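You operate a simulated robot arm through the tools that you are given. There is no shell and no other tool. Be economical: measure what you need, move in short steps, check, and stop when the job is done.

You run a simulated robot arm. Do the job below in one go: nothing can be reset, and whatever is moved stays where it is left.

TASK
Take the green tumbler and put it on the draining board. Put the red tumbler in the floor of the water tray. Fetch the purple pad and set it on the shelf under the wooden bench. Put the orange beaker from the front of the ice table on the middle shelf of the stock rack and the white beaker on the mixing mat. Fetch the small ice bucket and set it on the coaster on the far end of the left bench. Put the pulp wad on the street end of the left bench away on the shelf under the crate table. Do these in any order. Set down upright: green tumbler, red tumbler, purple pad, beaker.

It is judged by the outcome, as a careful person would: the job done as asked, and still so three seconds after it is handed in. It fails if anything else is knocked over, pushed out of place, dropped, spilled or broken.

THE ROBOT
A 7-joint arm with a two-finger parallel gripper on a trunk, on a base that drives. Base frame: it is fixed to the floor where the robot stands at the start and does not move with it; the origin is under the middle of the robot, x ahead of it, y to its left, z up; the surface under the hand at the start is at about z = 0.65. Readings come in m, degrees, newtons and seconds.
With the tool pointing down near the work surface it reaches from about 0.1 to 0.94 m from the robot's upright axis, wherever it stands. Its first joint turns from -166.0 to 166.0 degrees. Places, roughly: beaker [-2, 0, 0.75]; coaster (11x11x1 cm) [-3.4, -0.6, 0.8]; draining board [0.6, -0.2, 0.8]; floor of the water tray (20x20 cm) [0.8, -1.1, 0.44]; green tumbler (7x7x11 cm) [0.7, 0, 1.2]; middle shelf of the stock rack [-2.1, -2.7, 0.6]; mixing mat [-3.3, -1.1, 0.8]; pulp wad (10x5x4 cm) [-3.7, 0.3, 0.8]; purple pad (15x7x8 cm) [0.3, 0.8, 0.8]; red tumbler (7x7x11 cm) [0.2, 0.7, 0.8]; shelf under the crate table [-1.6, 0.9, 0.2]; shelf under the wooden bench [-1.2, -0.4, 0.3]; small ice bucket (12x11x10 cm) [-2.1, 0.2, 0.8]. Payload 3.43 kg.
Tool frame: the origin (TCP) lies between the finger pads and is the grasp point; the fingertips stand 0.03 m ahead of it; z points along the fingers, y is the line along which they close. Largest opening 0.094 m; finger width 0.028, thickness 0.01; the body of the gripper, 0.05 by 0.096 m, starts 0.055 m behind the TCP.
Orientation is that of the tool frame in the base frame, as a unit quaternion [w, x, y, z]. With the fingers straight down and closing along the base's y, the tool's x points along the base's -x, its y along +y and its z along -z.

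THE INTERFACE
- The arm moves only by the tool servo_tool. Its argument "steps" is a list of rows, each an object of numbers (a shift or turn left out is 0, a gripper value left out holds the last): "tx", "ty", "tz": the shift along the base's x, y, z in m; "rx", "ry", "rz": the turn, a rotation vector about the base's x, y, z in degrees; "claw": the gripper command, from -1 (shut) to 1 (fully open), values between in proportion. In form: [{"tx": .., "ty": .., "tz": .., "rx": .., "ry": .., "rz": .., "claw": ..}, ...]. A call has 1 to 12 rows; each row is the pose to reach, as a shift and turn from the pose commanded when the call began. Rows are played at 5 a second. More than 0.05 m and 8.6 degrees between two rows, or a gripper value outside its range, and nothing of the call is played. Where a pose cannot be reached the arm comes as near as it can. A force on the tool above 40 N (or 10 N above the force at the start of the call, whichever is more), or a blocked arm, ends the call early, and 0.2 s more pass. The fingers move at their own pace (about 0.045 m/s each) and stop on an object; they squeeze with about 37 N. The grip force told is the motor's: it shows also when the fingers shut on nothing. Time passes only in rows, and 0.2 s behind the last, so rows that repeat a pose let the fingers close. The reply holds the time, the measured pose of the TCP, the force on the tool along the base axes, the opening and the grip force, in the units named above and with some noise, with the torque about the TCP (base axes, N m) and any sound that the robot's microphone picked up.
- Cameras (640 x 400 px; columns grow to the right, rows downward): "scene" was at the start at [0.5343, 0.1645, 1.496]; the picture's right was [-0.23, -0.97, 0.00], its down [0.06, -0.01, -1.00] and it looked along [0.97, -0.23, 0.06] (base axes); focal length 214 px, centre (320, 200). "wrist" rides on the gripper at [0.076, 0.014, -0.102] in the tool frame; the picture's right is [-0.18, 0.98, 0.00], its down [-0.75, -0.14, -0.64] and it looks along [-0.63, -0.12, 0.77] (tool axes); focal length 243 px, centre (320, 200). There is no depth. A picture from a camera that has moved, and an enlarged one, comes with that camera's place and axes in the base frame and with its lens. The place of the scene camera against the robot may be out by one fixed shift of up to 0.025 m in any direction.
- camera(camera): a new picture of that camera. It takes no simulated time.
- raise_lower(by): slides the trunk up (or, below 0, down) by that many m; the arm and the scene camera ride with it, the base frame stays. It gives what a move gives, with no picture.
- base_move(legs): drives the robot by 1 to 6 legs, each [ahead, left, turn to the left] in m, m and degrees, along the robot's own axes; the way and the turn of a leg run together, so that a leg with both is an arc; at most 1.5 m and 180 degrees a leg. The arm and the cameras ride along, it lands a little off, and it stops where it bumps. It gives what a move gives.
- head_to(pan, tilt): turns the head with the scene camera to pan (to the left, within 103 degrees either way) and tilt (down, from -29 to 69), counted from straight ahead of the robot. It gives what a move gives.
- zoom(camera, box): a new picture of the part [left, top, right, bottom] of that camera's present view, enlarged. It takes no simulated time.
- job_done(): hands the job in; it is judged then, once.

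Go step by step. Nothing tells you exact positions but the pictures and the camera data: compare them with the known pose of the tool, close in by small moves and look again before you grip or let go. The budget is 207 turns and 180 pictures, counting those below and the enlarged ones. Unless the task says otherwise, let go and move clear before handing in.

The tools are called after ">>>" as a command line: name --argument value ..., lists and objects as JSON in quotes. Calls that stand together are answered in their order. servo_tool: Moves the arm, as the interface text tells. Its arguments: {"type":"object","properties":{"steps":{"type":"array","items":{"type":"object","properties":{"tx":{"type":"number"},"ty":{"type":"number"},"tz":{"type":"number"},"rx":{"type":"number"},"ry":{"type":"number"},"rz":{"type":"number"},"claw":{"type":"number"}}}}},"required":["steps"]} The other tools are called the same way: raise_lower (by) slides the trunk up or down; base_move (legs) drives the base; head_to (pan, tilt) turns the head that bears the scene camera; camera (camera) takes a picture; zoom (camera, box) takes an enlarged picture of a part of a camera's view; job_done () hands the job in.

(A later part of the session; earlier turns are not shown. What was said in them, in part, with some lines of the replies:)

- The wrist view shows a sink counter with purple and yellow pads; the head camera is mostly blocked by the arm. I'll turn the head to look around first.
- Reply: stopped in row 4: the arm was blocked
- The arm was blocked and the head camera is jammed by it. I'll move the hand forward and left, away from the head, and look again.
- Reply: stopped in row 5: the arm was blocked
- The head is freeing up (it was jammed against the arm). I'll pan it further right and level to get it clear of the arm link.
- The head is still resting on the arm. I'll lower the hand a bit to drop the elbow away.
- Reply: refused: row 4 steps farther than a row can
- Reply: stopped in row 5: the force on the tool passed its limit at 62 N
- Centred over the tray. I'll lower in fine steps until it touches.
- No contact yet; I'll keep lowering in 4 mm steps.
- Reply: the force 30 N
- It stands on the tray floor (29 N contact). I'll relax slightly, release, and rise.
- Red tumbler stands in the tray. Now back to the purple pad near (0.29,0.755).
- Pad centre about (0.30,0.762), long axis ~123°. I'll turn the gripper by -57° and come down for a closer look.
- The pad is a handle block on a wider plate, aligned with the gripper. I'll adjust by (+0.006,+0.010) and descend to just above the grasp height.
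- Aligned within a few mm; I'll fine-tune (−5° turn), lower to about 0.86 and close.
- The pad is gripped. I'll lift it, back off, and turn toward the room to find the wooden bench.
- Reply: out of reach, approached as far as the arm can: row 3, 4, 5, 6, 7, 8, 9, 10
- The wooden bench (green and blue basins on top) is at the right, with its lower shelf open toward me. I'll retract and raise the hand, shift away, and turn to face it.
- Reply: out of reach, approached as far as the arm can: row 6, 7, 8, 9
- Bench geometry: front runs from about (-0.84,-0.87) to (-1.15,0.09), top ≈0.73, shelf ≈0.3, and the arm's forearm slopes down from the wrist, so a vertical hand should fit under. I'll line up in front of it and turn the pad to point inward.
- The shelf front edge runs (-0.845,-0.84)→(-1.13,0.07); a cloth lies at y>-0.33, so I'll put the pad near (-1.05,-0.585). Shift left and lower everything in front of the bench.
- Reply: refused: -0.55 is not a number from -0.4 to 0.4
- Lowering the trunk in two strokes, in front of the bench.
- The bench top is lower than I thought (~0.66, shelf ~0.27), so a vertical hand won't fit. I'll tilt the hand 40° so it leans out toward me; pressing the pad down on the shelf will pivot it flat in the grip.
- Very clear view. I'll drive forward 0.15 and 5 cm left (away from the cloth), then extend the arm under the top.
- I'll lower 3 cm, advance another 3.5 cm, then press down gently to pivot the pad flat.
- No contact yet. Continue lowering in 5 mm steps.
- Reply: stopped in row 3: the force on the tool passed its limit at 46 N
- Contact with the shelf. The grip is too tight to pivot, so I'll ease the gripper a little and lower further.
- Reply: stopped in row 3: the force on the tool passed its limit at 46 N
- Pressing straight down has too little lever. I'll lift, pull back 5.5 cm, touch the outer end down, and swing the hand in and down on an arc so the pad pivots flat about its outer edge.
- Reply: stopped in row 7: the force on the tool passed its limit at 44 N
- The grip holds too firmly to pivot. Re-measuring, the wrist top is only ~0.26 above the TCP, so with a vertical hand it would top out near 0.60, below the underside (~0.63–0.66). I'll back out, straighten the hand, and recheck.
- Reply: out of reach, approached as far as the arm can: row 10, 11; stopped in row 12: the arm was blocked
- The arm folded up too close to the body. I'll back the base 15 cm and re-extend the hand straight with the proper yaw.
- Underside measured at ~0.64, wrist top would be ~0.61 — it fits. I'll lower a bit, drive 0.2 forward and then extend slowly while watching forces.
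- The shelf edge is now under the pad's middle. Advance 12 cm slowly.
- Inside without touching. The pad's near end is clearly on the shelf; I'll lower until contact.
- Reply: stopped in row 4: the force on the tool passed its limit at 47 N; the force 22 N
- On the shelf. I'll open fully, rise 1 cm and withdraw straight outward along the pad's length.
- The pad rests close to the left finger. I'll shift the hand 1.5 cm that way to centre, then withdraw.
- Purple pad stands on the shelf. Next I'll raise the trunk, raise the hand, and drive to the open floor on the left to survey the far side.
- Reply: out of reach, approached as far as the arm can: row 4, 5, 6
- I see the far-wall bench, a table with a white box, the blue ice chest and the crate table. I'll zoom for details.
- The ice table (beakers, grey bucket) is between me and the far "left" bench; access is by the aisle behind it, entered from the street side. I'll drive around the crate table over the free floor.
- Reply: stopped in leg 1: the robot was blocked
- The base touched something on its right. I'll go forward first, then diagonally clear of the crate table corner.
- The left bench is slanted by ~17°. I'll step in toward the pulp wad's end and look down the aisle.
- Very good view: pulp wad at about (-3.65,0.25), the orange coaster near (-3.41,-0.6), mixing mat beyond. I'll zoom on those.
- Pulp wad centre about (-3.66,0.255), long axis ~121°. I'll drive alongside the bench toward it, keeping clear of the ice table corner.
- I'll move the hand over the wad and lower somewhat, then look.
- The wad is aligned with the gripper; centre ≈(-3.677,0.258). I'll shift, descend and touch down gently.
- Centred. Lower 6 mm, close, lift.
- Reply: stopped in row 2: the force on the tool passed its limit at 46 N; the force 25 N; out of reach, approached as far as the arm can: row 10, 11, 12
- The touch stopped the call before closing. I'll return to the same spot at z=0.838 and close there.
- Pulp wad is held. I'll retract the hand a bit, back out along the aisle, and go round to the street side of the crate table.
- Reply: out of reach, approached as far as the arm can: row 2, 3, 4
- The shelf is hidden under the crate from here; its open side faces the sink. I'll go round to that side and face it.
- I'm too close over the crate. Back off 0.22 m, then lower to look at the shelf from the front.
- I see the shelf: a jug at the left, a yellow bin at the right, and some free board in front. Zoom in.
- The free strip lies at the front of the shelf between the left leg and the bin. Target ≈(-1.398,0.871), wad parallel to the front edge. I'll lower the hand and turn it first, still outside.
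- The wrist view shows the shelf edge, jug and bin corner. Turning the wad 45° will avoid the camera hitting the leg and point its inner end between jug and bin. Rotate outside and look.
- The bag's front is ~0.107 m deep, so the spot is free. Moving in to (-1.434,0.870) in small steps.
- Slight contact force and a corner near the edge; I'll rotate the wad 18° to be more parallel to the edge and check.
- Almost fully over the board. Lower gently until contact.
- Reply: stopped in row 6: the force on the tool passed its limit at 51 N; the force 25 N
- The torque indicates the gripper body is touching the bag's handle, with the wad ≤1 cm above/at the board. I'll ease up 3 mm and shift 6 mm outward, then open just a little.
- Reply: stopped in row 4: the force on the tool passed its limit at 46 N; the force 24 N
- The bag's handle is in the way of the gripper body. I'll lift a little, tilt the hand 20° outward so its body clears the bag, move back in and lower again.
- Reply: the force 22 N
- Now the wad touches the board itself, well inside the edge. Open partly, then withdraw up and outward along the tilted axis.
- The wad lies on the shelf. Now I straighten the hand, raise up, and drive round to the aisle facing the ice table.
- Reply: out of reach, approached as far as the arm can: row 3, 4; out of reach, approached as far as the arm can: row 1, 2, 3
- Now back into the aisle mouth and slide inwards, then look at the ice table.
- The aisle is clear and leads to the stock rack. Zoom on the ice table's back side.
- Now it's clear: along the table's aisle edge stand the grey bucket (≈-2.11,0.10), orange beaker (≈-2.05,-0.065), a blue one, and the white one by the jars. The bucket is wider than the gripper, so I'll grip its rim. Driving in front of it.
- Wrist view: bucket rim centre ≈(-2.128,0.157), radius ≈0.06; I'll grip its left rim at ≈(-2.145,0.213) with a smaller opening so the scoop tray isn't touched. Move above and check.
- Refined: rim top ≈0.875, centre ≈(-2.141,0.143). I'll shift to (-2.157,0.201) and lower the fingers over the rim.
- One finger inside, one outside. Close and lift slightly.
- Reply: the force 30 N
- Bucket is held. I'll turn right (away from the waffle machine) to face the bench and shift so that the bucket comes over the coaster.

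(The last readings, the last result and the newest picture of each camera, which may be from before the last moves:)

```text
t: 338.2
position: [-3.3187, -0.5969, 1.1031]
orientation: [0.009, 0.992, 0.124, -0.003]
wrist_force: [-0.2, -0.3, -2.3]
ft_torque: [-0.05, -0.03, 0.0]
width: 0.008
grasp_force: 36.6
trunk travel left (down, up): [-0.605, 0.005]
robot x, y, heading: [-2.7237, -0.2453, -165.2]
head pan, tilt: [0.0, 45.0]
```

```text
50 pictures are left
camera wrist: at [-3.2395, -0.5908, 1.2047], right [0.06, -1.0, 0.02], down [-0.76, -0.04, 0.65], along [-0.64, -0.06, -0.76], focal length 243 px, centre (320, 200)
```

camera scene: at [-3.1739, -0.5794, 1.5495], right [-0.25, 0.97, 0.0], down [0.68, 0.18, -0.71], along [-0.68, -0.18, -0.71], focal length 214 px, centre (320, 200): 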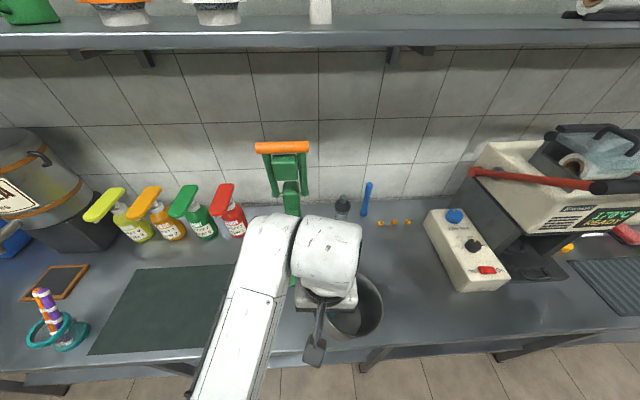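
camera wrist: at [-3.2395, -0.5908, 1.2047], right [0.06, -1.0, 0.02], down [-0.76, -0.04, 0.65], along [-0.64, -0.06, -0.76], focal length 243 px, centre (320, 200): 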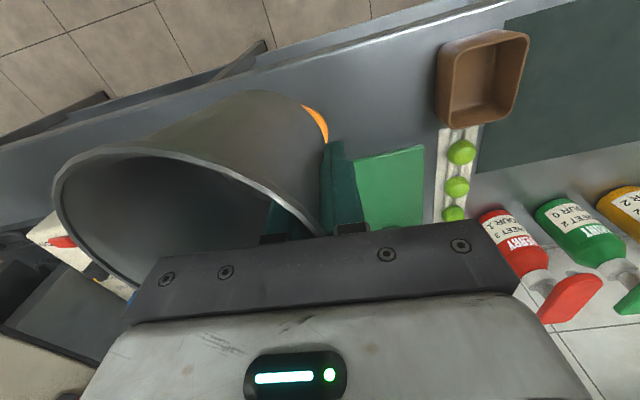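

The coaster peeks out behind the bucket at ≈(-3.42,-0.58). I need ~9 cm more forward; moving and lowering partway.

>>> servo_tool --steps '[{"tx": -0.03, "ty": -0.009}, {"tx": -0.06, "ty": -0.018}, {"tx": -0.089, "ty": -0.027}, {"tx": -0.089, "ty": -0.027, "tz": -0.04}, {"tx": -0.089, "ty": -0.027, "tz": -0.08}, {"tx": -0.089, "ty": -0.027, "tz": -0.12}, {"tx": -0.089, "ty": -0.027, "tz": -0.14}, {"tx": -0.089, "ty": -0.027, "tz": -0.14}]'

>>> camera --camera "wrist"

>>> zoom --camera "scene" --box '[240, 180, 460, 370]'

```text
t: 340.0
position: [-3.4075, -0.6248, 0.963]
orientation: [0.01, 0.992, 0.124, -0.001]
wrist_force: [-0.2, 0.3, -1.1]
ft_torque: [-0.06, 0.0, 0.02]
width: 0.0076
grasp_force: 36.8
trunk travel left (down, up): [-0.605, 0.005]
robot x, y, heading: [-2.7209, -0.2479, -165.2]
head pan, tilt: [0.0, 45.0]
```

```text
49 pictures are left
camera wrist: at [-3.3287, -0.6179, 1.065], right [0.06, -1.0, 0.02], down [-0.76, -0.04, 0.65], along [-0.64, -0.06, -0.76], focal length 243 px, centre (320, 200)
```

wrist: 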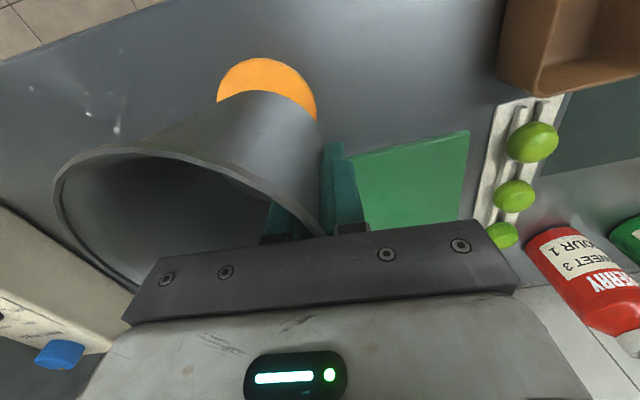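

```text
2.11 times, centred on (350, 275) of scene
camera zoom: at [-3.1739, -0.5794, 1.5495], right [-0.25, 0.97, 0.0], down [0.68, 0.18, -0.71], along [-0.68, -0.18, -0.71], focal length 452 px, centre (257, 42)
```

zoom: 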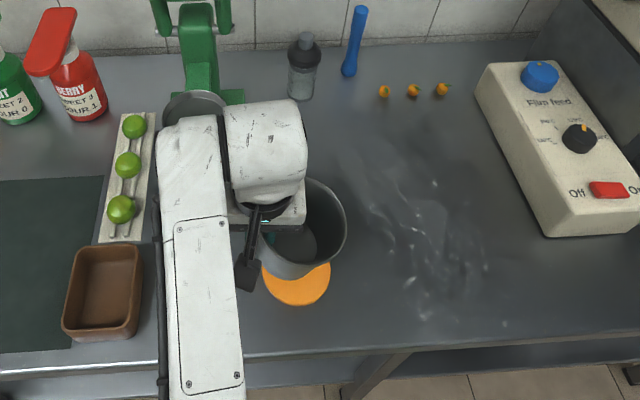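

The bucket's base lines up with the coaster (centre ≈(-3.425,-0.577)). Lower gently to contact.

>>> servo_tool --steps '[{"tz": -0.025, "tx": -0.004}, {"tz": -0.045, "tx": -0.004}, {"tz": -0.052, "tx": -0.004}, {"tz": -0.057, "tx": -0.004}, {"tz": -0.062, "tx": -0.004}, {"tz": -0.067, "tx": -0.004}, {"tz": -0.072, "tx": -0.004}, {"tz": -0.077, "tx": -0.004}, {"tz": -0.082, "tx": -0.004}, {"tz": -0.087, "tx": -0.004}]'

>>> camera --camera "wrist"

```text
t: 342.2
position: [-3.4101, -0.6239, 0.8766]
orientation: [0.01, 0.992, 0.125, -0.003]
wrist_force: [-0.2, 0.4, -1.8]
ft_torque: [-0.1, -0.04, 0.02]
width: 0.0079
grasp_force: 37.0
trunk travel left (down, up): [-0.605, 0.005]
robot x, y, heading: [-2.7226, -0.2471, -165.3]
head pan, tilt: [0.0, 45.0]
```

```text
47 pictures are left
camera wrist: at [-3.3323, -0.6176, 0.9775], right [0.06, -1.0, 0.02], down [-0.76, -0.04, 0.65], along [-0.64, -0.06, -0.76], focal length 243 px, centre (320, 200)
```

wrist: 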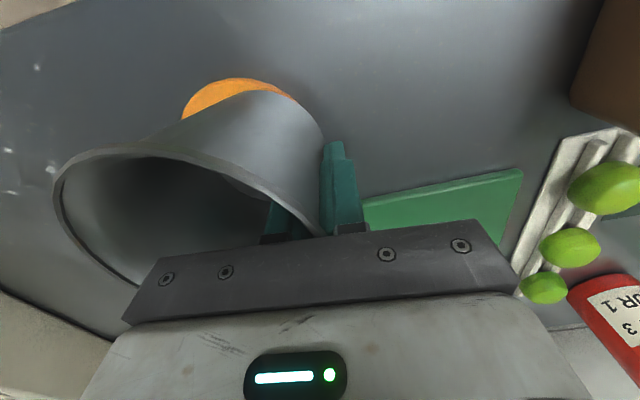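

Base is centred over the coaster within ~1 cm. Continue down to contact.

>>> servo_tool --steps '[{"tz": -0.004}, {"tz": -0.008}, {"tz": -0.012}, {"tz": -0.016}, {"tz": -0.02}, {"tz": -0.024}, {"tz": -0.028}]'

>>> camera --camera "wrist"

```text
t: 343.6
position: [-3.4122, -0.6258, 0.8567]
orientation: [0.01, 0.992, 0.124, -0.006]
wrist_force: [4.0, 3.1, 21.6]
ft_torque: [1.93, 0.25, -0.31]
width: 0.0096
grasp_force: 37.1
trunk travel left (down, up): [-0.605, 0.005]
robot x, y, heading: [-2.7256, -0.2518, -165.1]
head pan, tilt: [0.0, 45.0]
stopped in row 6: the force on the tool passed its limit at 42 N (the readings are from after the stop); the commanded pose is now the measured one
```

```text
46 pictures are left
camera wrist: at [-3.3327, -0.6196, 0.9588], right [0.06, -1.0, 0.02], down [-0.76, -0.04, 0.65], along [-0.65, -0.06, -0.76], focal length 243 px, centre (320, 200)
```

wrist: 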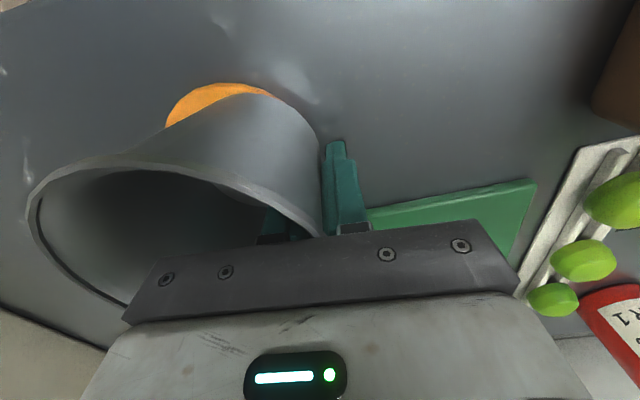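

Resting; the base sits ~1 cm toward the hand side. I'll lift 4 mm, shift 9 mm to centre, set down and release.

>>> servo_tool --steps '[{"tz": 0.008}, {"tz": 0.008, "ty": 0.005, "tx": -0.003}, {"tz": 0.008, "ty": 0.01, "tx": -0.006}, {"tz": 0.003, "ty": 0.01, "tx": -0.006}, {"tz": 0.001, "ty": 0.01, "tx": -0.006}]'

>>> servo_tool --steps '[{"claw": -0.5}, {"claw": 0.0}, {"claw": 0.1}, {"claw": 0.1}, {"claw": 0.1}]'

>>> camera --camera "wrist"

```text
t: 344.8
position: [-3.4166, -0.6181, 0.86]
orientation: [0.012, 0.992, 0.126, -0.008]
wrist_force: [3.8, -6.2, 30.5]
ft_torque: [2.13, 0.43, -0.18]
width: 0.0084
grasp_force: 36.9
trunk travel left (down, up): [-0.605, 0.005]
robot x, y, heading: [-2.725, -0.2457, -165.2]
head pan, tilt: [0.0, 45.0]
```

```text
t: 346.0
position: [-3.4174, -0.6147, 0.8562]
orientation: [0.011, 0.992, 0.126, -0.006]
wrist_force: [0.5, -0.3, -0.1]
ft_torque: [-0.01, 0.03, 0.02]
width: 0.0517
grasp_force: 0.0
trunk travel left (down, up): [-0.605, 0.005]
robot x, y, heading: [-2.7225, -0.248, -165.4]
head pan, tilt: [0.0, 45.0]
```

```text
45 pictures are left
camera wrist: at [-3.3385, -0.6094, 0.958], right [0.07, -1.0, 0.02], down [-0.76, -0.04, 0.65], along [-0.65, -0.06, -0.76], focal length 243 px, centre (320, 200)
```

wrist: 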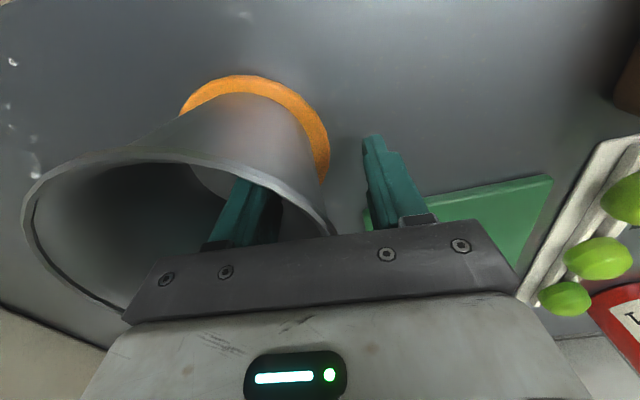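

The bucket stands centred on the coaster. Raise out, retract a little, and turn back (via the far side) to face the ice table for the beakers.

>>> servo_tool --steps '[{"tz": 0.03}, {"tz": 0.07}, {"tz": 0.11}, {"tz": 0.15}, {"tz": 0.19}, {"tz": 0.23, "tx": 0.02, "ty": 0.005}, {"tz": 0.26, "tx": 0.05, "ty": 0.013}, {"tz": 0.26, "tx": 0.09, "ty": 0.024}, {"tz": 0.26, "tx": 0.12, "ty": 0.032, "claw": 1}, {"tz": 0.26, "tx": 0.12, "ty": 0.032}]'

>>> camera --camera "scene"

>>> base_move --legs '[[0, 0, 90], [0, 0, 90]]'

>>> camera --camera "wrist"

```text
t: 348.2
position: [-3.2975, -0.5847, 1.1161]
orientation: [0.01, 0.992, 0.125, -0.006]
wrist_force: [-0.8, 0.0, -0.1]
ft_torque: [0.01, 0.0, -0.02]
width: 0.0942
grasp_force: 0.1
trunk travel left (down, up): [-0.605, 0.005]
robot x, y, heading: [-2.7222, -0.2483, -165.4]
head pan, tilt: [0.0, 45.0]
```

```text
44 pictures are left
camera scene: at [-3.1736, -0.5797, 1.5496], right [-0.25, 0.97, 0.0], down [0.68, 0.18, -0.71], along [-0.68, -0.18, -0.71], focal length 214 px, centre (320, 200)
```

scene: 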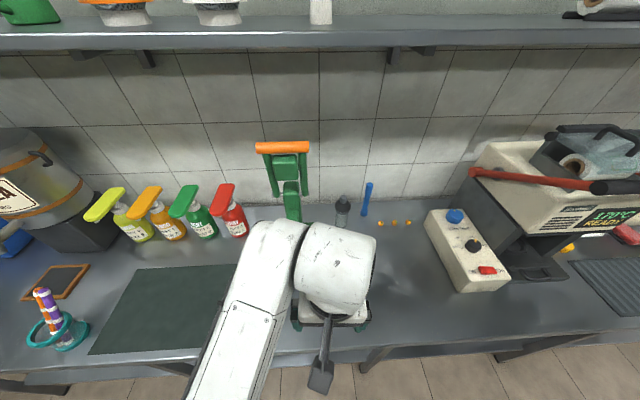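

```text
t: 356.2
position: [-2.1457, 0.0856, 1.116]
orientation: [0.005, -0.123, 0.992, 0.01]
wrist_force: [0.1, -0.7, 0.6]
ft_torque: [0.05, -0.02, 0.01]
width: 0.0943
grasp_force: 0.1
trunk travel left (down, up): [-0.605, 0.005]
robot x, y, heading: [-2.7238, -0.2473, 14.3]
head pan, tilt: [0.0, 45.0]
```

```text
43 pictures are left
camera wrist: at [-2.2232, 0.0778, 1.2177], right [-0.06, 1.0, 0.02], down [0.76, 0.03, 0.65], along [0.65, 0.05, -0.76], focal length 243 px, centre (320, 200)
```

wrist: 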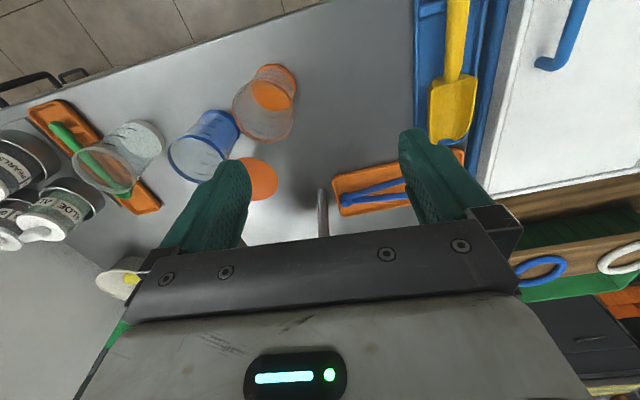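

Orange beaker: base ≈(-2.107,0.021), rim z≈0.914, ~7.7 cm wide. Move above it and descend partway for a check.

>>> servo_tool --steps '[{"tx": 0.02, "ty": -0.032}, {"tx": 0.039, "ty": -0.064}, {"tx": 0.039, "ty": -0.064, "tz": -0.04}, {"tx": 0.039, "ty": -0.064, "tz": -0.08}, {"tx": 0.039, "ty": -0.064, "tz": -0.11}, {"tx": 0.039, "ty": -0.064, "tz": -0.11}]'

>>> camera --camera "wrist"

```text
t: 357.6
position: [-2.1073, 0.022, 1.0048]
orientation: [0.005, -0.122, 0.992, 0.01]
wrist_force: [-0.5, 1.2, 0.5]
ft_torque: [0.01, -0.02, -0.01]
width: 0.0941
grasp_force: 0.0
trunk travel left (down, up): [-0.605, 0.005]
robot x, y, heading: [-2.7212, -0.2496, 14.2]
head pan, tilt: [0.0, 45.0]
```

```text
42 pictures are left
camera wrist: at [-2.1848, 0.014, 1.1071], right [-0.06, 1.0, 0.02], down [0.76, 0.03, 0.65], along [0.65, 0.05, -0.76], focal length 243 px, centre (320, 200)
```

wrist: 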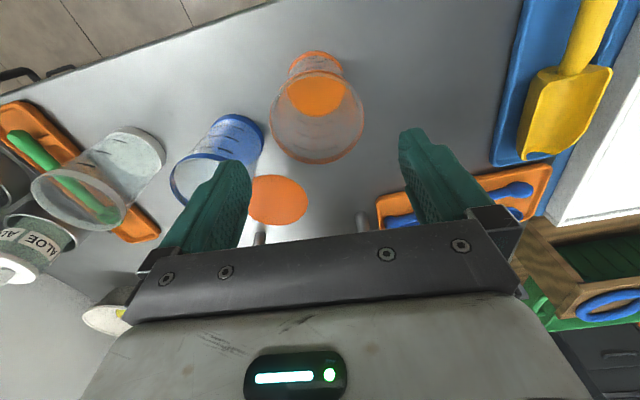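

Aligned over the orange beaker. Descend to 0.868 and close.

>>> servo_tool --steps '[{"tz": -0.035, "ty": -0.002}, {"tz": -0.07, "ty": -0.002}, {"tz": -0.1, "ty": -0.002}, {"tz": -0.125, "ty": -0.002}, {"tz": -0.137, "ty": -0.002}, {"tz": -0.137, "ty": -0.002}]'

>>> servo_tool --steps '[{"claw": -1}, {"claw": -1}, {"claw": -1}, {"claw": -1}, {"claw": -1}]'

>>> camera --camera "wrist"

```text
t: 359.1
position: [-2.1066, 0.0196, 0.8694]
orientation: [0.006, -0.121, 0.993, 0.011]
wrist_force: [0.0, 0.5, 0.1]
ft_torque: [-0.04, 0.02, -0.02]
width: 0.0941
grasp_force: 0.1
trunk travel left (down, up): [-0.605, 0.005]
robot x, y, heading: [-2.7233, -0.25, 14.4]
head pan, tilt: [0.0, 45.0]
```

```text
t: 360.2
position: [-2.1063, 0.0185, 0.8704]
orientation: [0.006, -0.122, 0.992, 0.011]
wrist_force: [0.5, 0.7, 0.1]
ft_torque: [0.03, 0.0, -0.02]
width: 0.0749
grasp_force: 37.1
trunk travel left (down, up): [-0.605, 0.005]
robot x, y, heading: [-2.7222, -0.2459, 14.3]
head pan, tilt: [0.0, 45.0]
```

```text
41 pictures are left
camera wrist: at [-2.1836, 0.0118, 0.9713], right [-0.06, 1.0, 0.02], down [0.76, 0.03, 0.65], along [0.65, 0.06, -0.76], focal length 243 px, centre (320, 200)
```

wrist: 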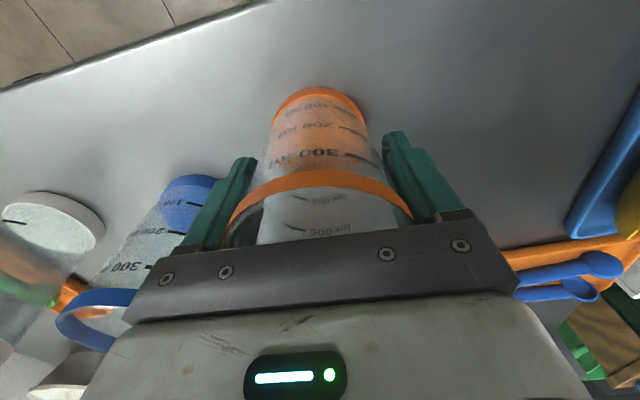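

Orange beaker is held. I'll lift it, pull it back from the ice table, turn toward the stock rack and drive down the aisle.

>>> servo_tool --steps '[{"tz": 0.04}, {"tz": 0.08}, {"tz": 0.12}, {"tz": 0.16}, {"tz": 0.2}, {"tz": 0.24}, {"tz": 0.24, "tx": -0.03, "ty": -0.008}, {"tz": 0.24, "tx": -0.06, "ty": -0.016}, {"tz": 0.24, "tx": -0.06, "ty": -0.016}]'

>>> base_move --legs '[[0, 0, -88.5], [1.25, -0.15, 0]]'

>>> head_to --pan 0 --tilt 35

>>> camera --camera "scene"

```text
t: 362.2
position: [-2.1686, 0.0028, 1.1092]
orientation: [0.006, -0.122, 0.992, 0.01]
wrist_force: [0.3, -0.2, -0.3]
ft_torque: [0.01, -0.04, -0.02]
width: 0.0749
grasp_force: 36.9
trunk travel left (down, up): [-0.605, 0.005]
robot x, y, heading: [-2.7206, -0.2444, 14.7]
head pan, tilt: [0.0, 45.0]
```

```text
t: 372.4
position: [-2.28, -2.045, 1.109]
orientation: [0.011, 0.609, 0.793, 0.004]
wrist_force: [0.3, 0.5, -0.3]
ft_torque: [0.01, 0.0, -0.01]
width: 0.0749
grasp_force: 37.4
trunk travel left (down, up): [-0.605, 0.005]
robot x, y, heading: [-2.5412, -1.4951, -74.9]
head pan, tilt: [0.0, 45.0]
```

```text
t: 373.1
position: [-2.2792, -2.0443, 1.1098]
orientation: [0.012, 0.609, 0.793, 0.004]
wrist_force: [0.5, 0.3, -0.6]
ft_torque: [-0.01, 0.01, -0.02]
width: 0.0748
grasp_force: 36.7
trunk travel left (down, up): [-0.605, 0.005]
robot x, y, heading: [-2.5414, -1.4958, -75.0]
head pan, tilt: [0.0, 35.0]
```

```text
40 pictures are left
camera scene: at [-2.2054, -1.965, 1.5643], right [-0.96, -0.26, 0.0], down [-0.15, 0.55, -0.82], along [0.22, -0.79, -0.57], focal length 214 px, centre (320, 200)
```

scene: 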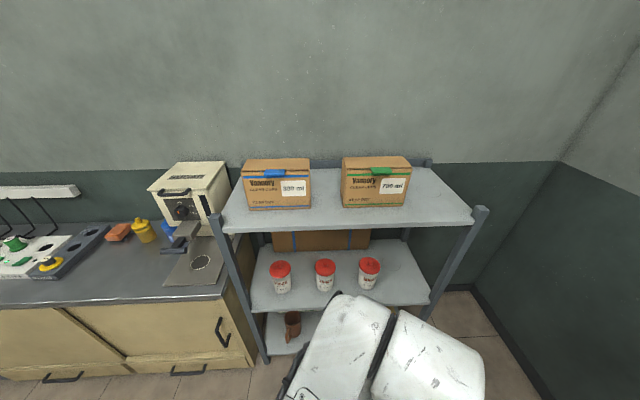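

The free place is at the right end of the middle shelf, ≈(-2.405,-2.675); top shelf underside ≈1.07 gives enough height. I'll shift the hand right, lower with the trunk outside, then look.

>>> servo_tool --steps '[{"tx": -0.043, "ty": -0.012}, {"tx": -0.086, "ty": -0.023}, {"tx": -0.129, "ty": -0.035}, {"tx": -0.172, "ty": -0.046}, {"tx": -0.2, "ty": -0.054}, {"tx": -0.2, "ty": -0.054}]'

>>> raise_lower --by -0.38

>>> base_move --legs '[[0.2, -0.08, 0]]'

>>> head_to --pan -15 --tilt 25

>>> camera --camera "scene"

>>> camera --camera "wrist"

```text
t: 374.5
position: [-2.4788, -2.1007, 1.1096]
orientation: [0.011, 0.608, 0.794, 0.003]
wrist_force: [-0.5, -0.3, -0.9]
ft_torque: [0.01, 0.0, 0.03]
width: 0.0748
grasp_force: 36.7
trunk travel left (down, up): [-0.605, 0.005]
robot x, y, heading: [-2.5366, -1.4941, -74.7]
head pan, tilt: [0.0, 35.0]
```

```text
t: 378.2
position: [-2.4788, -2.0999, 0.7297]
orientation: [0.011, 0.609, 0.793, 0.004]
wrist_force: [-0.1, 0.6, -1.0]
ft_torque: [0.0, -0.03, -0.04]
width: 0.0749
grasp_force: 36.8
trunk travel left (down, up): [-0.225, 0.385]
robot x, y, heading: [-2.5372, -1.4933, -74.7]
head pan, tilt: [0.0, 35.0]
```

```text
t: 379.8
position: [-2.5033, -2.3132, 0.7295]
orientation: [0.012, 0.608, 0.794, 0.004]
wrist_force: [0.0, 0.3, -0.7]
ft_torque: [-0.01, -0.03, 0.02]
width: 0.0748
grasp_force: 37.1
trunk travel left (down, up): [-0.225, 0.385]
robot x, y, heading: [-2.5628, -1.7079, -74.6]
head pan, tilt: [0.0, 35.0]
```

```text
t: 380.6
position: [-2.5045, -2.314, 0.7302]
orientation: [0.011, 0.609, 0.793, 0.004]
wrist_force: [0.5, 0.9, -0.9]
ft_torque: [0.0, -0.03, 0.0]
width: 0.0746
grasp_force: 36.9
trunk travel left (down, up): [-0.225, 0.385]
robot x, y, heading: [-2.5631, -1.7086, -74.8]
head pan, tilt: [-15.0, 25.0]
```

```text
39 pictures are left
camera scene: at [-2.2526, -2.1856, 1.2001], right [-1.0, -0.01, 0.0], down [0.0, 0.42, -0.91], along [0.01, -0.91, -0.42], focal length 214 px, centre (320, 200)
```

scene: 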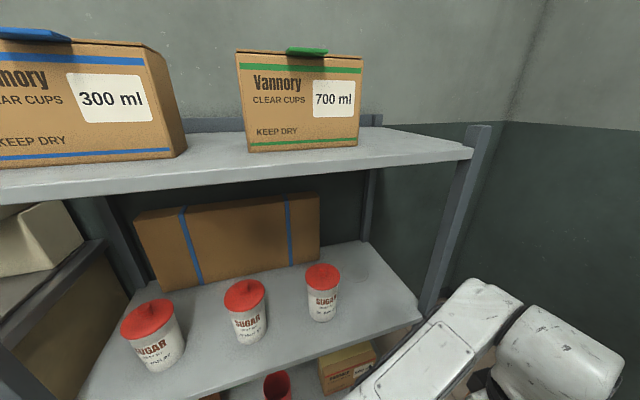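

```text
38 pictures are left
camera wrist: at [-2.5108, -2.2363, 0.8313], right [1.0, 0.08, 0.02], down [0.04, -0.76, 0.65], along [0.07, -0.65, -0.76], focal length 243 px, centre (320, 200)
```

wrist: 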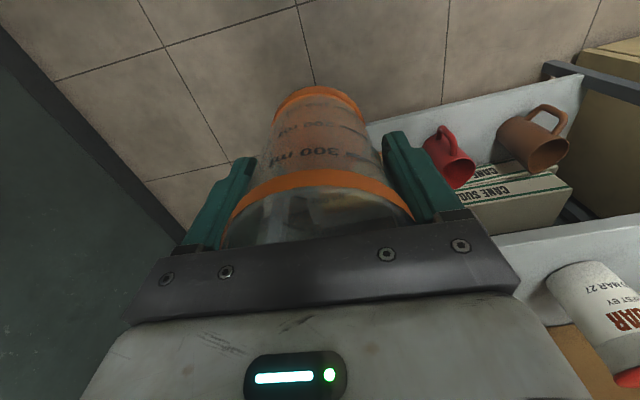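

Straight ahead 0.374 m leads to the target, with clearance to the right post and the third canister. Drive 0.15, then extend slowly.

>>> base_move --legs '[[0.15, 0, 0]]'

>>> servo_tool --steps '[{"tx": 0.009, "ty": -0.034}, {"tx": 0.018, "ty": -0.068}, {"tx": 0.027, "ty": -0.1}, {"tx": 0.036, "ty": -0.133}, {"tx": 0.036, "ty": -0.133}]'

>>> camera --camera "scene"

>>> camera --camera "wrist"

```text
t: 382.0
position: [-2.4635, -2.4602, 0.7291]
orientation: [0.011, 0.609, 0.793, 0.003]
wrist_force: [-1.0, -0.4, 0.2]
ft_torque: [0.02, 0.04, 0.0]
width: 0.0748
grasp_force: 37.0
trunk travel left (down, up): [-0.225, 0.385]
robot x, y, heading: [-2.5258, -1.8514, -74.5]
head pan, tilt: [-15.0, 25.0]
```

```text
t: 383.2
position: [-2.4272, -2.5954, 0.7293]
orientation: [0.011, 0.609, 0.793, 0.004]
wrist_force: [-0.7, 0.1, -1.3]
ft_torque: [-0.01, -0.02, -0.01]
width: 0.0747
grasp_force: 36.6
trunk travel left (down, up): [-0.225, 0.385]
robot x, y, heading: [-2.5258, -1.854, -74.3]
head pan, tilt: [-15.0, 25.0]
```

```text
37 pictures are left
camera scene: at [-2.2126, -2.3319, 1.2001], right [-1.0, -0.01, 0.0], down [0.0, 0.42, -0.91], along [0.0, -0.91, -0.42], focal length 214 px, centre (320, 200)
```

scene: 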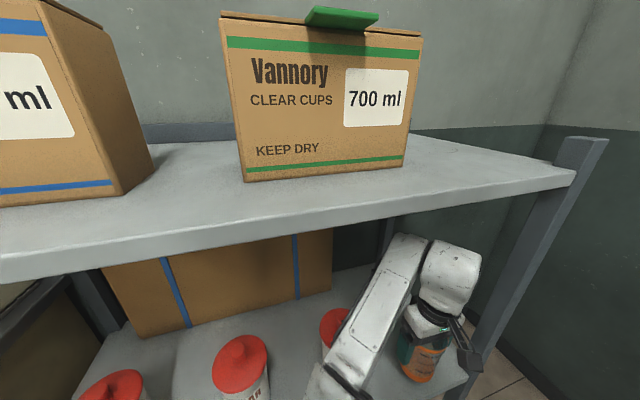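

```text
36 pictures are left
camera wrist: at [-2.434, -2.5165, 0.8305], right [1.0, 0.08, 0.02], down [0.04, -0.76, 0.65], along [0.07, -0.65, -0.76], focal length 243 px, centre (320, 200)
```

wrist: 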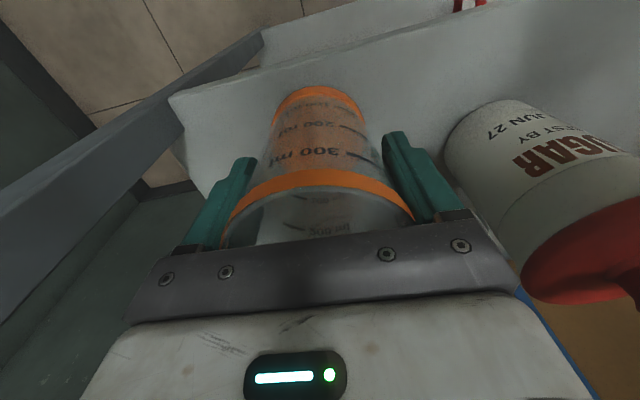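

The shelf edge is 2 cm outside the beaker's centre. I'll go 4.5 cm further in, then lower gently.

>>> servo_tool --steps '[{"tx": 0.003, "ty": -0.015}, {"tx": 0.006, "ty": -0.03}, {"tx": 0.009, "ty": -0.044}, {"tx": 0.009, "ty": -0.044, "tz": -0.012}, {"tx": 0.009, "ty": -0.044, "tz": -0.02}, {"tx": 0.009, "ty": -0.044, "tz": -0.025}, {"tx": 0.009, "ty": -0.044, "tz": -0.03}, {"tx": 0.009, "ty": -0.044, "tz": -0.034}, {"tx": 0.009, "ty": -0.044, "tz": -0.038}, {"tx": 0.009, "ty": -0.044, "tz": -0.042}]'

>>> camera --camera "wrist"

```text
t: 385.4
position: [-2.4192, -2.6371, 0.6892]
orientation: [0.012, 0.609, 0.793, 0.003]
wrist_force: [-0.3, 2.9, 13.3]
ft_torque: [-0.04, 0.29, -0.05]
width: 0.0746
grasp_force: 36.7
trunk travel left (down, up): [-0.225, 0.385]
robot x, y, heading: [-2.5246, -1.8559, -74.7]
head pan, tilt: [-15.0, 25.0]
```

```text
35 pictures are left
camera wrist: at [-2.426, -2.5594, 0.7909], right [1.0, 0.07, 0.02], down [0.04, -0.76, 0.65], along [0.06, -0.65, -0.76], focal length 243 px, centre (320, 200)
```

wrist: 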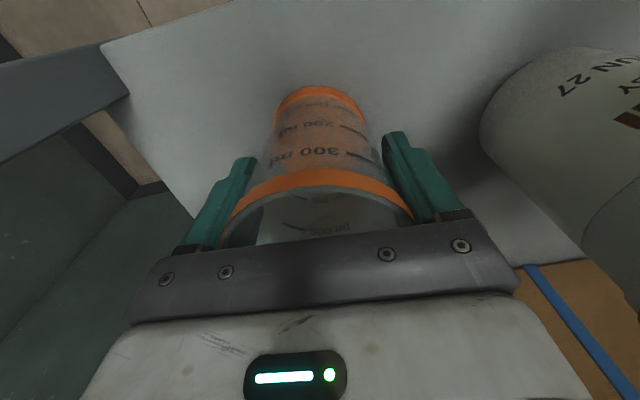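

It stands on the shelf. Open, rise 8 mm and withdraw straight outward.

>>> servo_tool --steps '[{"claw": 0.5}, {"claw": 1}, {"claw": 1}, {"claw": 1, "tz": 0.008}, {"claw": 1, "tz": 0.012}, {"claw": 1, "tz": 0.012, "tx": -0.008, "ty": 0.03}, {"claw": 1, "tz": 0.012, "tx": -0.016, "ty": 0.06}, {"claw": 1, "tz": 0.012, "tx": -0.027, "ty": 0.1}, {"claw": 1, "tz": 0.02, "tx": -0.038, "ty": 0.14}, {"claw": 1, "tz": 0.03, "tx": -0.049, "ty": 0.18}, {"claw": 1, "tz": 0.03, "tx": -0.049, "ty": 0.18}]'

>>> base_move --legs '[[-0.3, 0, 0]]'

>>> camera --camera "scene"

```text
t: 387.8
position: [-2.4687, -2.4569, 0.7174]
orientation: [0.011, 0.609, 0.793, 0.004]
wrist_force: [1.1, 0.1, -0.6]
ft_torque: [-0.02, 0.0, -0.02]
width: 0.094
grasp_force: 0.1
trunk travel left (down, up): [-0.225, 0.385]
robot x, y, heading: [-2.5278, -1.8555, -74.6]
head pan, tilt: [-15.0, 25.0]
```

```text
t: 389.8
position: [-2.5486, -2.1656, 0.7188]
orientation: [0.011, 0.61, 0.792, 0.003]
wrist_force: [0.2, 0.1, 0.2]
ft_torque: [0.01, -0.04, 0.02]
width: 0.094
grasp_force: 0.2
trunk travel left (down, up): [-0.225, 0.385]
robot x, y, heading: [-2.6024, -1.5632, -74.9]
head pan, tilt: [-15.0, 25.0]
```

```text
34 pictures are left
camera scene: at [-2.2931, -2.0418, 1.2001], right [-1.0, 0.0, 0.0], down [0.0, 0.42, -0.91], along [0.0, -0.91, -0.42], focal length 214 px, centre (320, 200)
```

scene: 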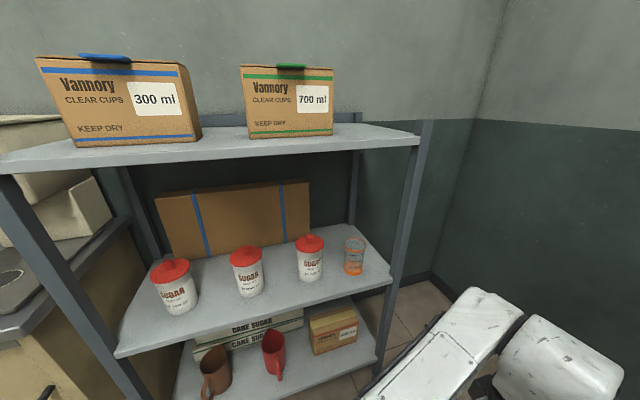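

Orange beaker is upright on the middle shelf. Now raise, back up the aisle and turn to the ice table for the white beaker.

>>> raise_lower --by 0.38

>>> base_move --legs '[[-1.15, 0.15, 0], [0, 0, 90], [0.08, 0, 0]]'

>>> camera --camera "wrist"

```text
t: 393.5
position: [-2.5485, -2.165, 1.0979]
orientation: [0.011, 0.61, 0.792, 0.003]
wrist_force: [0.1, -1.3, -0.1]
ft_torque: [0.01, 0.01, -0.01]
width: 0.0939
grasp_force: 0.1
trunk travel left (down, up): [-0.605, 0.005]
robot x, y, heading: [-2.6034, -1.5647, -74.9]
head pan, tilt: [-15.0, 25.0]
```

```text
t: 403.9
position: [-2.0749, -0.3458, 1.0978]
orientation: [0.006, -0.131, 0.991, 0.011]
wrist_force: [0.9, -0.1, -0.2]
ft_torque: [0.03, 0.01, 0.0]
width: 0.0943
grasp_force: 0.1
trunk travel left (down, up): [-0.605, 0.005]
robot x, y, heading: [-2.6809, -0.4011, 15.4]
head pan, tilt: [-15.0, 25.0]
```

```text
33 pictures are left
camera wrist: at [-2.1529, -0.3547, 1.199], right [-0.08, 1.0, 0.02], down [0.76, 0.05, 0.65], along [0.65, 0.07, -0.76], focal length 243 px, centre (320, 200)
```

wrist: 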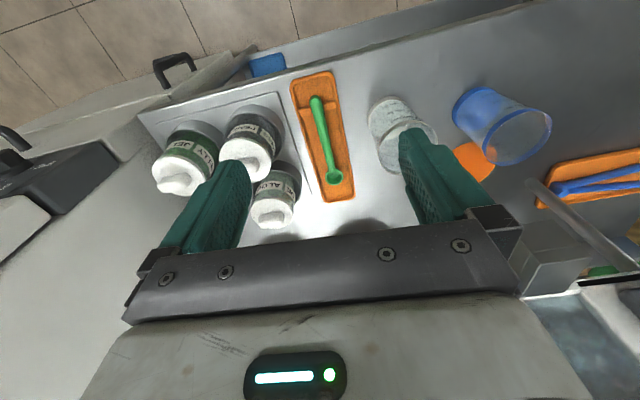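

White beaker at ≈(-1.998,-0.210). Move above it and descend partway for a check.

>>> servo_tool --steps '[{"tx": 0.025, "ty": 0.042}, {"tx": 0.05, "ty": 0.085}, {"tx": 0.077, "ty": 0.125}, {"tx": 0.077, "ty": 0.136}, {"tx": 0.077, "ty": 0.136, "tz": -0.04}, {"tx": 0.077, "ty": 0.136, "tz": -0.08}, {"tx": 0.077, "ty": 0.136, "tz": -0.095}, {"tx": 0.077, "ty": 0.136, "tz": -0.095}]'

>>> camera --camera "wrist"

```text
t: 405.7
position: [-2.0001, -0.2105, 1.0022]
orientation: [0.005, -0.13, 0.991, 0.01]
wrist_force: [-0.1, 0.3, 0.5]
ft_torque: [-0.02, 0.0, -0.01]
width: 0.094
grasp_force: 0.0
trunk travel left (down, up): [-0.605, 0.005]
robot x, y, heading: [-2.6773, -0.4013, 15.6]
head pan, tilt: [-15.0, 25.0]
```

```text
32 pictures are left
camera wrist: at [-2.0762, -0.2193, 1.104], right [-0.08, 1.0, 0.02], down [0.76, 0.05, 0.65], along [0.65, 0.07, -0.76], focal length 243 px, centre (320, 200)
```

wrist: 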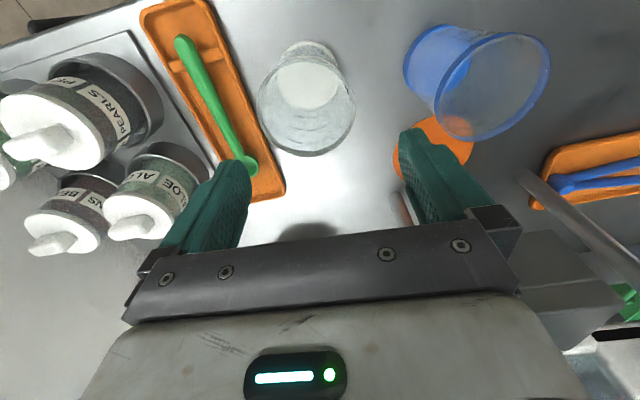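

Small correction (-6,-8 mm), then descend to 0.868 and close on the white beaker.

>>> servo_tool --steps '[{"tx": -0.006, "ty": -0.008}, {"tx": -0.006, "ty": -0.008, "tz": -0.035}, {"tx": -0.006, "ty": -0.008, "tz": -0.07}, {"tx": -0.006, "ty": -0.008, "tz": -0.1}, {"tx": -0.006, "ty": -0.008, "tz": -0.125}, {"tx": -0.006, "ty": -0.008, "tz": -0.133}, {"tx": -0.006, "ty": -0.008, "tz": -0.133}]'

>>> camera --camera "wrist"

```text
t: 407.3
position: [-2.0054, -0.217, 0.8695]
orientation: [0.006, -0.13, 0.991, 0.01]
wrist_force: [-0.1, -0.6, 1.3]
ft_torque: [0.0, -0.01, 0.02]
width: 0.094
grasp_force: 0.0
trunk travel left (down, up): [-0.605, 0.005]
robot x, y, heading: [-2.6772, -0.4028, 15.4]
head pan, tilt: [-15.0, 25.0]
```

```text
31 pictures are left
camera wrist: at [-2.0827, -0.2269, 0.9705], right [-0.08, 1.0, 0.02], down [0.76, 0.05, 0.65], along [0.65, 0.07, -0.76], focal length 243 px, centre (320, 200)
```

wrist: 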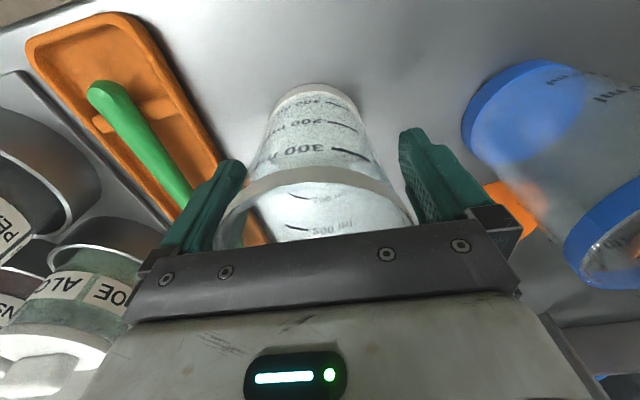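

Beaker centred between the fingers. Close, lift, back off, and turn toward the mixing mat.

>>> servo_tool --steps '[{"claw": -1}, {"claw": -1}, {"claw": -1}, {"claw": -1}, {"claw": -1}]'

>>> servo_tool --steps '[{"tz": 0.04}, {"tz": 0.08}, {"tz": 0.12}, {"tz": 0.16}, {"tz": 0.2}, {"tz": 0.24}, {"tz": 0.24}]'

>>> base_move --legs '[[-0.16, 0, 0], [0, 0, -90], [0, 0, -90], [0, 0.48, 0]]'

>>> head_to --pan 0 --tilt 50

>>> camera --camera "scene"

>>> camera --camera "wrist"

```text
t: 408.5
position: [-2.0059, -0.2172, 0.8694]
orientation: [0.006, -0.13, 0.991, 0.01]
wrist_force: [0.7, 0.0, 0.6]
ft_torque: [-0.03, -0.06, 0.02]
width: 0.0741
grasp_force: 36.9
trunk travel left (down, up): [-0.605, 0.005]
robot x, y, heading: [-2.6807, -0.4032, 15.4]
head pan, tilt: [-15.0, 25.0]
```

```text
t: 410.1
position: [-2.0061, -0.217, 1.1091]
orientation: [0.006, -0.13, 0.991, 0.01]
wrist_force: [0.0, -0.5, -0.8]
ft_torque: [-0.01, -0.03, -0.02]
width: 0.0742
grasp_force: 37.0
trunk travel left (down, up): [-0.605, 0.005]
robot x, y, heading: [-2.6786, -0.4013, 15.4]
head pan, tilt: [-15.0, 25.0]
```

```text
t: 421.6
position: [-3.3832, -1.0976, 1.11]
orientation: [0.01, 0.992, 0.127, -0.006]
wrist_force: [-0.2, -0.3, -0.3]
ft_torque: [-0.01, -0.02, -0.01]
width: 0.0741
grasp_force: 37.1
trunk travel left (down, up): [-0.605, 0.005]
robot x, y, heading: [-2.7101, -0.9148, -164.9]
head pan, tilt: [-15.0, 25.0]
```

```text
t: 422.5
position: [-3.3827, -1.0982, 1.1104]
orientation: [0.01, 0.992, 0.127, -0.006]
wrist_force: [0.0, 0.3, -0.5]
ft_torque: [0.02, 0.01, -0.01]
width: 0.0738
grasp_force: 36.6
trunk travel left (down, up): [-0.605, 0.005]
robot x, y, heading: [-2.7061, -0.9191, -164.8]
head pan, tilt: [0.0, 50.0]
```

```text
30 pictures are left
camera scene: at [-3.1532, -1.2514, 1.5427], right [-0.26, 0.97, 0.0], down [0.74, 0.2, -0.64], along [-0.62, -0.17, -0.77], focal length 214 px, centre (320, 200)
```

scene: 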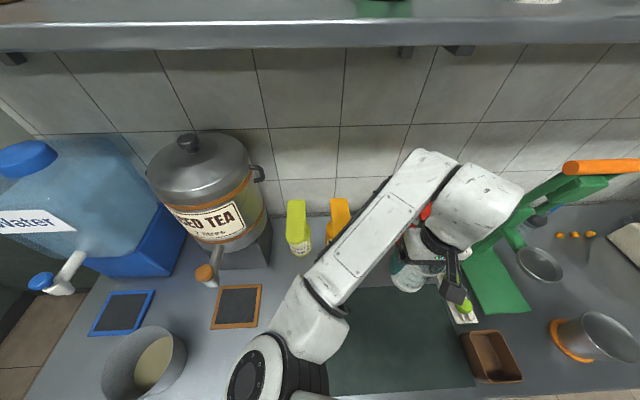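

```text
29 pictures are left
camera wrist: at [-3.3037, -1.0914, 1.2115], right [0.07, -1.0, 0.02], down [-0.76, -0.04, 0.65], along [-0.65, -0.06, -0.76], focal length 243 px, centre (320, 200)
```

wrist: 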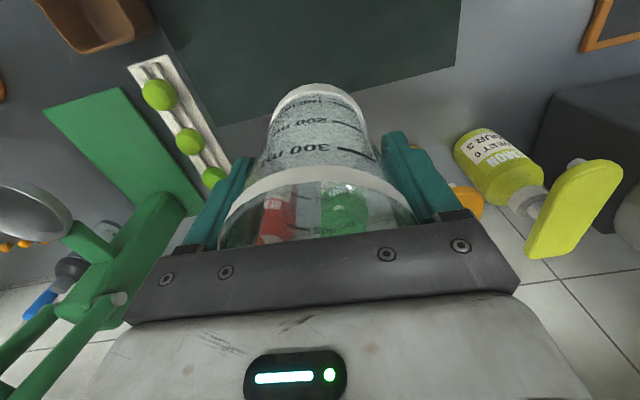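

The mat's centre is ≈(-3.32,-1.09). I'll move the hand 6 cm back toward me and lower partway.

>>> servo_tool --steps '[{"tx": 0.03, "ty": 0.004}, {"tx": 0.062, "ty": 0.008}, {"tx": 0.062, "ty": 0.008, "tz": -0.04}, {"tx": 0.062, "ty": 0.008, "tz": -0.08}, {"tx": 0.062, "ty": 0.008, "tz": -0.12}, {"tx": 0.062, "ty": 0.008, "tz": -0.16}, {"tx": 0.062, "ty": 0.008, "tz": -0.18}, {"tx": 0.062, "ty": 0.008, "tz": -0.18}]'

>>> camera --camera "wrist"

```text
t: 424.3
position: [-3.3208, -1.0916, 0.9302]
orientation: [0.01, 0.992, 0.127, -0.006]
wrist_force: [0.2, -0.3, -1.3]
ft_torque: [0.01, -0.04, -0.01]
width: 0.0739
grasp_force: 37.2
trunk travel left (down, up): [-0.605, 0.005]
robot x, y, heading: [-2.7072, -0.9153, -164.7]
head pan, tilt: [0.0, 50.0]
```

```text
28 pictures are left
camera wrist: at [-3.242, -1.0839, 1.0315], right [0.07, -1.0, 0.02], down [-0.76, -0.04, 0.65], along [-0.65, -0.06, -0.76], focal length 243 px, centre (320, 200)
```

wrist: 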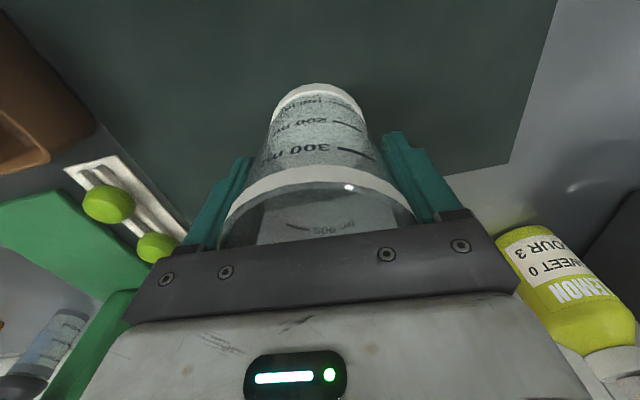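

Over the mat with room all round. Lower to contact.

>>> servo_tool --steps '[{"tz": -0.01}, {"tz": -0.017}, {"tz": -0.022}, {"tz": -0.026}, {"tz": -0.03}, {"tz": -0.034}, {"tz": -0.038}, {"tz": -0.042}]'

>>> camera --camera "wrist"

```text
t: 426.1
position: [-3.3211, -1.0898, 0.8874]
orientation: [0.01, 0.992, 0.128, -0.005]
wrist_force: [0.8, -0.4, 0.2]
ft_torque: [-0.01, 0.0, 0.0]
width: 0.0738
grasp_force: 36.9
trunk travel left (down, up): [-0.605, 0.005]
robot x, y, heading: [-2.7125, -0.9184, -165.0]
head pan, tilt: [0.0, 50.0]
```

```text
27 pictures are left
camera wrist: at [-3.2415, -1.0832, 0.9892], right [0.07, -1.0, 0.02], down [-0.76, -0.04, 0.65], along [-0.65, -0.06, -0.76], focal length 243 px, centre (320, 200)
```

wrist: 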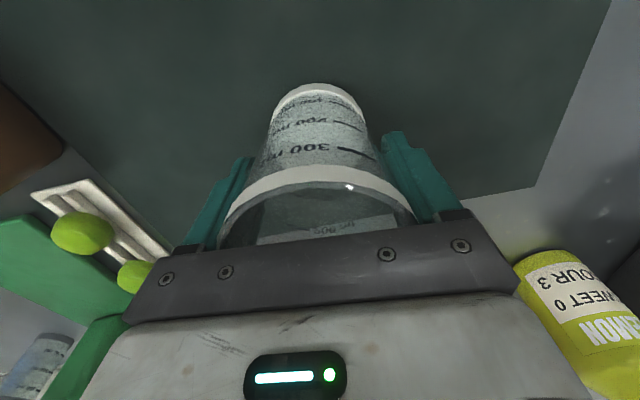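

Just about at the surface; a few more millimetres.

>>> servo_tool --steps '[{"tz": -0.003}, {"tz": -0.006}, {"tz": -0.009}, {"tz": -0.012}, {"tz": -0.015}, {"tz": -0.018}]'

```text
t: 427.5
position: [-3.3213, -1.09, 0.8699]
orientation: [0.01, 0.992, 0.127, -0.006]
wrist_force: [-0.4, -0.3, -1.2]
ft_torque: [-0.02, 0.03, -0.01]
width: 0.0738
grasp_force: 37.1
trunk travel left (down, up): [-0.605, 0.005]
robot x, y, heading: [-2.706, -0.9194, -164.8]
head pan, tilt: [0.0, 50.0]
```

>>> servo_tool --steps '[{"tz": -0.003}, {"tz": -0.006}, {"tz": -0.009}, {"tz": -0.012}, {"tz": -0.015}, {"tz": -0.018}, {"tz": -0.021}, {"tz": -0.024}]'

>>> camera --camera "wrist"

```text
t: 428.6
position: [-3.3215, -1.0896, 0.8596]
orientation: [0.008, 0.992, 0.129, -0.006]
wrist_force: [5.0, -1.5, 22.2]
ft_torque: [0.41, -0.53, -0.1]
width: 0.0727
grasp_force: 37.1
trunk travel left (down, up): [-0.605, 0.005]
robot x, y, heading: [-2.7094, -0.9197, -165.2]
head pan, tilt: [0.0, 50.0]
stopped in row 5: the force on the tool passed its limit at 44 N (the readings are from after the stop); the commanded pose is now the measured one
```

```text
26 pictures are left
camera wrist: at [-3.2414, -1.0835, 0.9615], right [0.07, -1.0, 0.02], down [-0.76, -0.04, 0.65], along [-0.65, -0.06, -0.76], focal length 243 px, centre (320, 200)
```

wrist: 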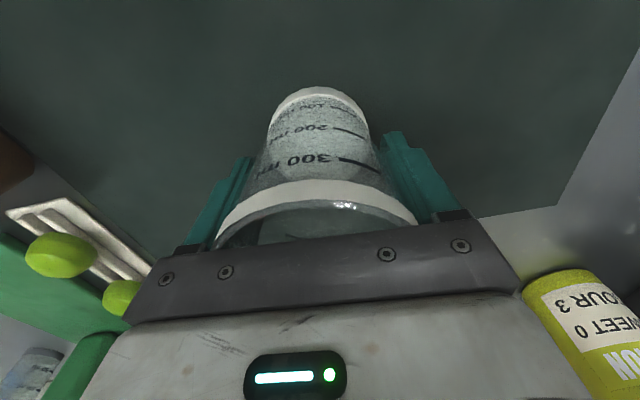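

Standing on the mat. Release and rise straight up, retract and look.

>>> servo_tool --steps '[{"tz": 0.003}, {"tz": 0.003, "claw": 0.7}, {"tz": 0.003, "claw": 1}, {"tz": 0.003, "claw": 1}, {"tz": 0.03}, {"tz": 0.07}, {"tz": 0.11}, {"tz": 0.15}, {"tz": 0.19}, {"tz": 0.23}, {"tz": 0.25, "tx": 0.03, "ty": 0.008}, {"tz": 0.25, "tx": 0.05, "ty": 0.013}]'

>>> base_move --legs '[[-0.1, 0, 0]]'

>>> camera --camera "wrist"

>>> camera --camera "scene"

```text
t: 431.2
position: [-3.2727, -1.0771, 1.109]
orientation: [0.01, 0.992, 0.128, -0.007]
wrist_force: [1.3, -0.4, 0.5]
ft_torque: [0.0, 0.0, 0.02]
width: 0.0939
grasp_force: 0.1
trunk travel left (down, up): [-0.605, 0.005]
robot x, y, heading: [-2.7086, -0.9196, -165.2]
head pan, tilt: [0.0, 50.0]
```

```text
t: 432.4
position: [-3.1751, -1.0512, 1.1085]
orientation: [0.01, 0.992, 0.129, -0.007]
wrist_force: [-0.5, 0.3, -0.2]
ft_torque: [0.02, 0.01, -0.01]
width: 0.0943
grasp_force: 0.2
trunk travel left (down, up): [-0.605, 0.005]
robot x, y, heading: [-2.6111, -0.8888, -164.8]
head pan, tilt: [0.0, 50.0]
```

```text
25 pictures are left
camera wrist: at [-3.0953, -1.0443, 1.2104], right [0.07, -1.0, 0.02], down [-0.76, -0.04, 0.65], along [-0.65, -0.06, -0.76], focal length 243 px, centre (320, 200)
```

wrist: 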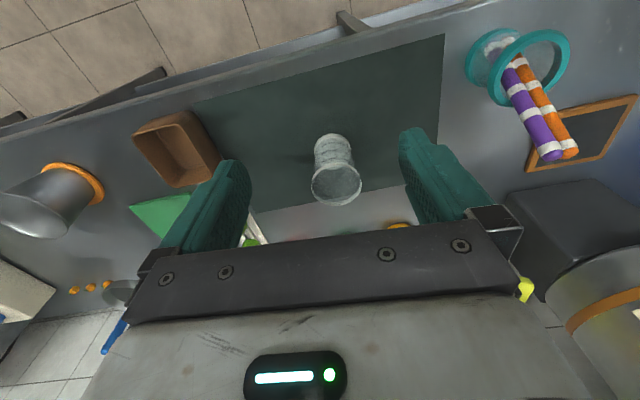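

```text
24 pictures are left
camera scene: at [-3.0558, -1.2254, 1.5426], right [-0.26, 0.97, 0.0], down [0.74, 0.2, -0.64], along [-0.62, -0.17, -0.77], focal length 214 px, centre (320, 200)
```

scene: 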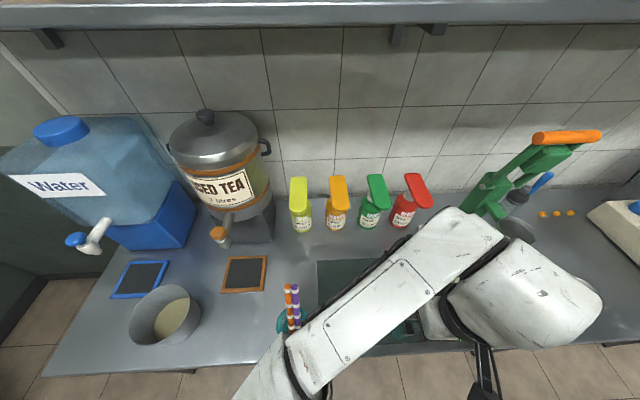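

The white beaker stands on the mat. One last check of the bucket on its coaster.

>>> zoom --camera "wrist" --box '[0, 120, 240, 270]'

```text
2.67 times, centred on (120, 195) of wrist
camera zoom: at [-3.0953, -1.0443, 1.2104], right [0.07, -1.0, 0.02], down [-0.76, -0.04, 0.65], along [-0.65, -0.06, -0.76], focal length 647 px, centre (853, 213)
```

zoom: 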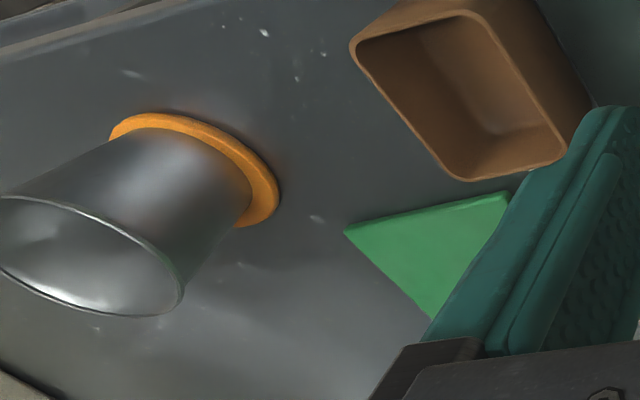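

The bucket sits flat on the coaster, and I saw every other item in its place after I let go of it. The gripper is empty and clear, so I'm handing in.

>>> job_done

```text
The job is handed in.
```

I put all seven items where you asked and handed the job in; no verdict has come back yet. I saw each one in place after letting go, and the tumblers, pad and beakers were upright.

- **Base bump:** The robot's base touched a waste bin lightly while driving past. I saw no sign that the bin moved.
- **Bag handle:** The gripper pressed on the bag on the crate-table shelf while I was setting the pulp wad down. The bag looked undisturbed afterwards.
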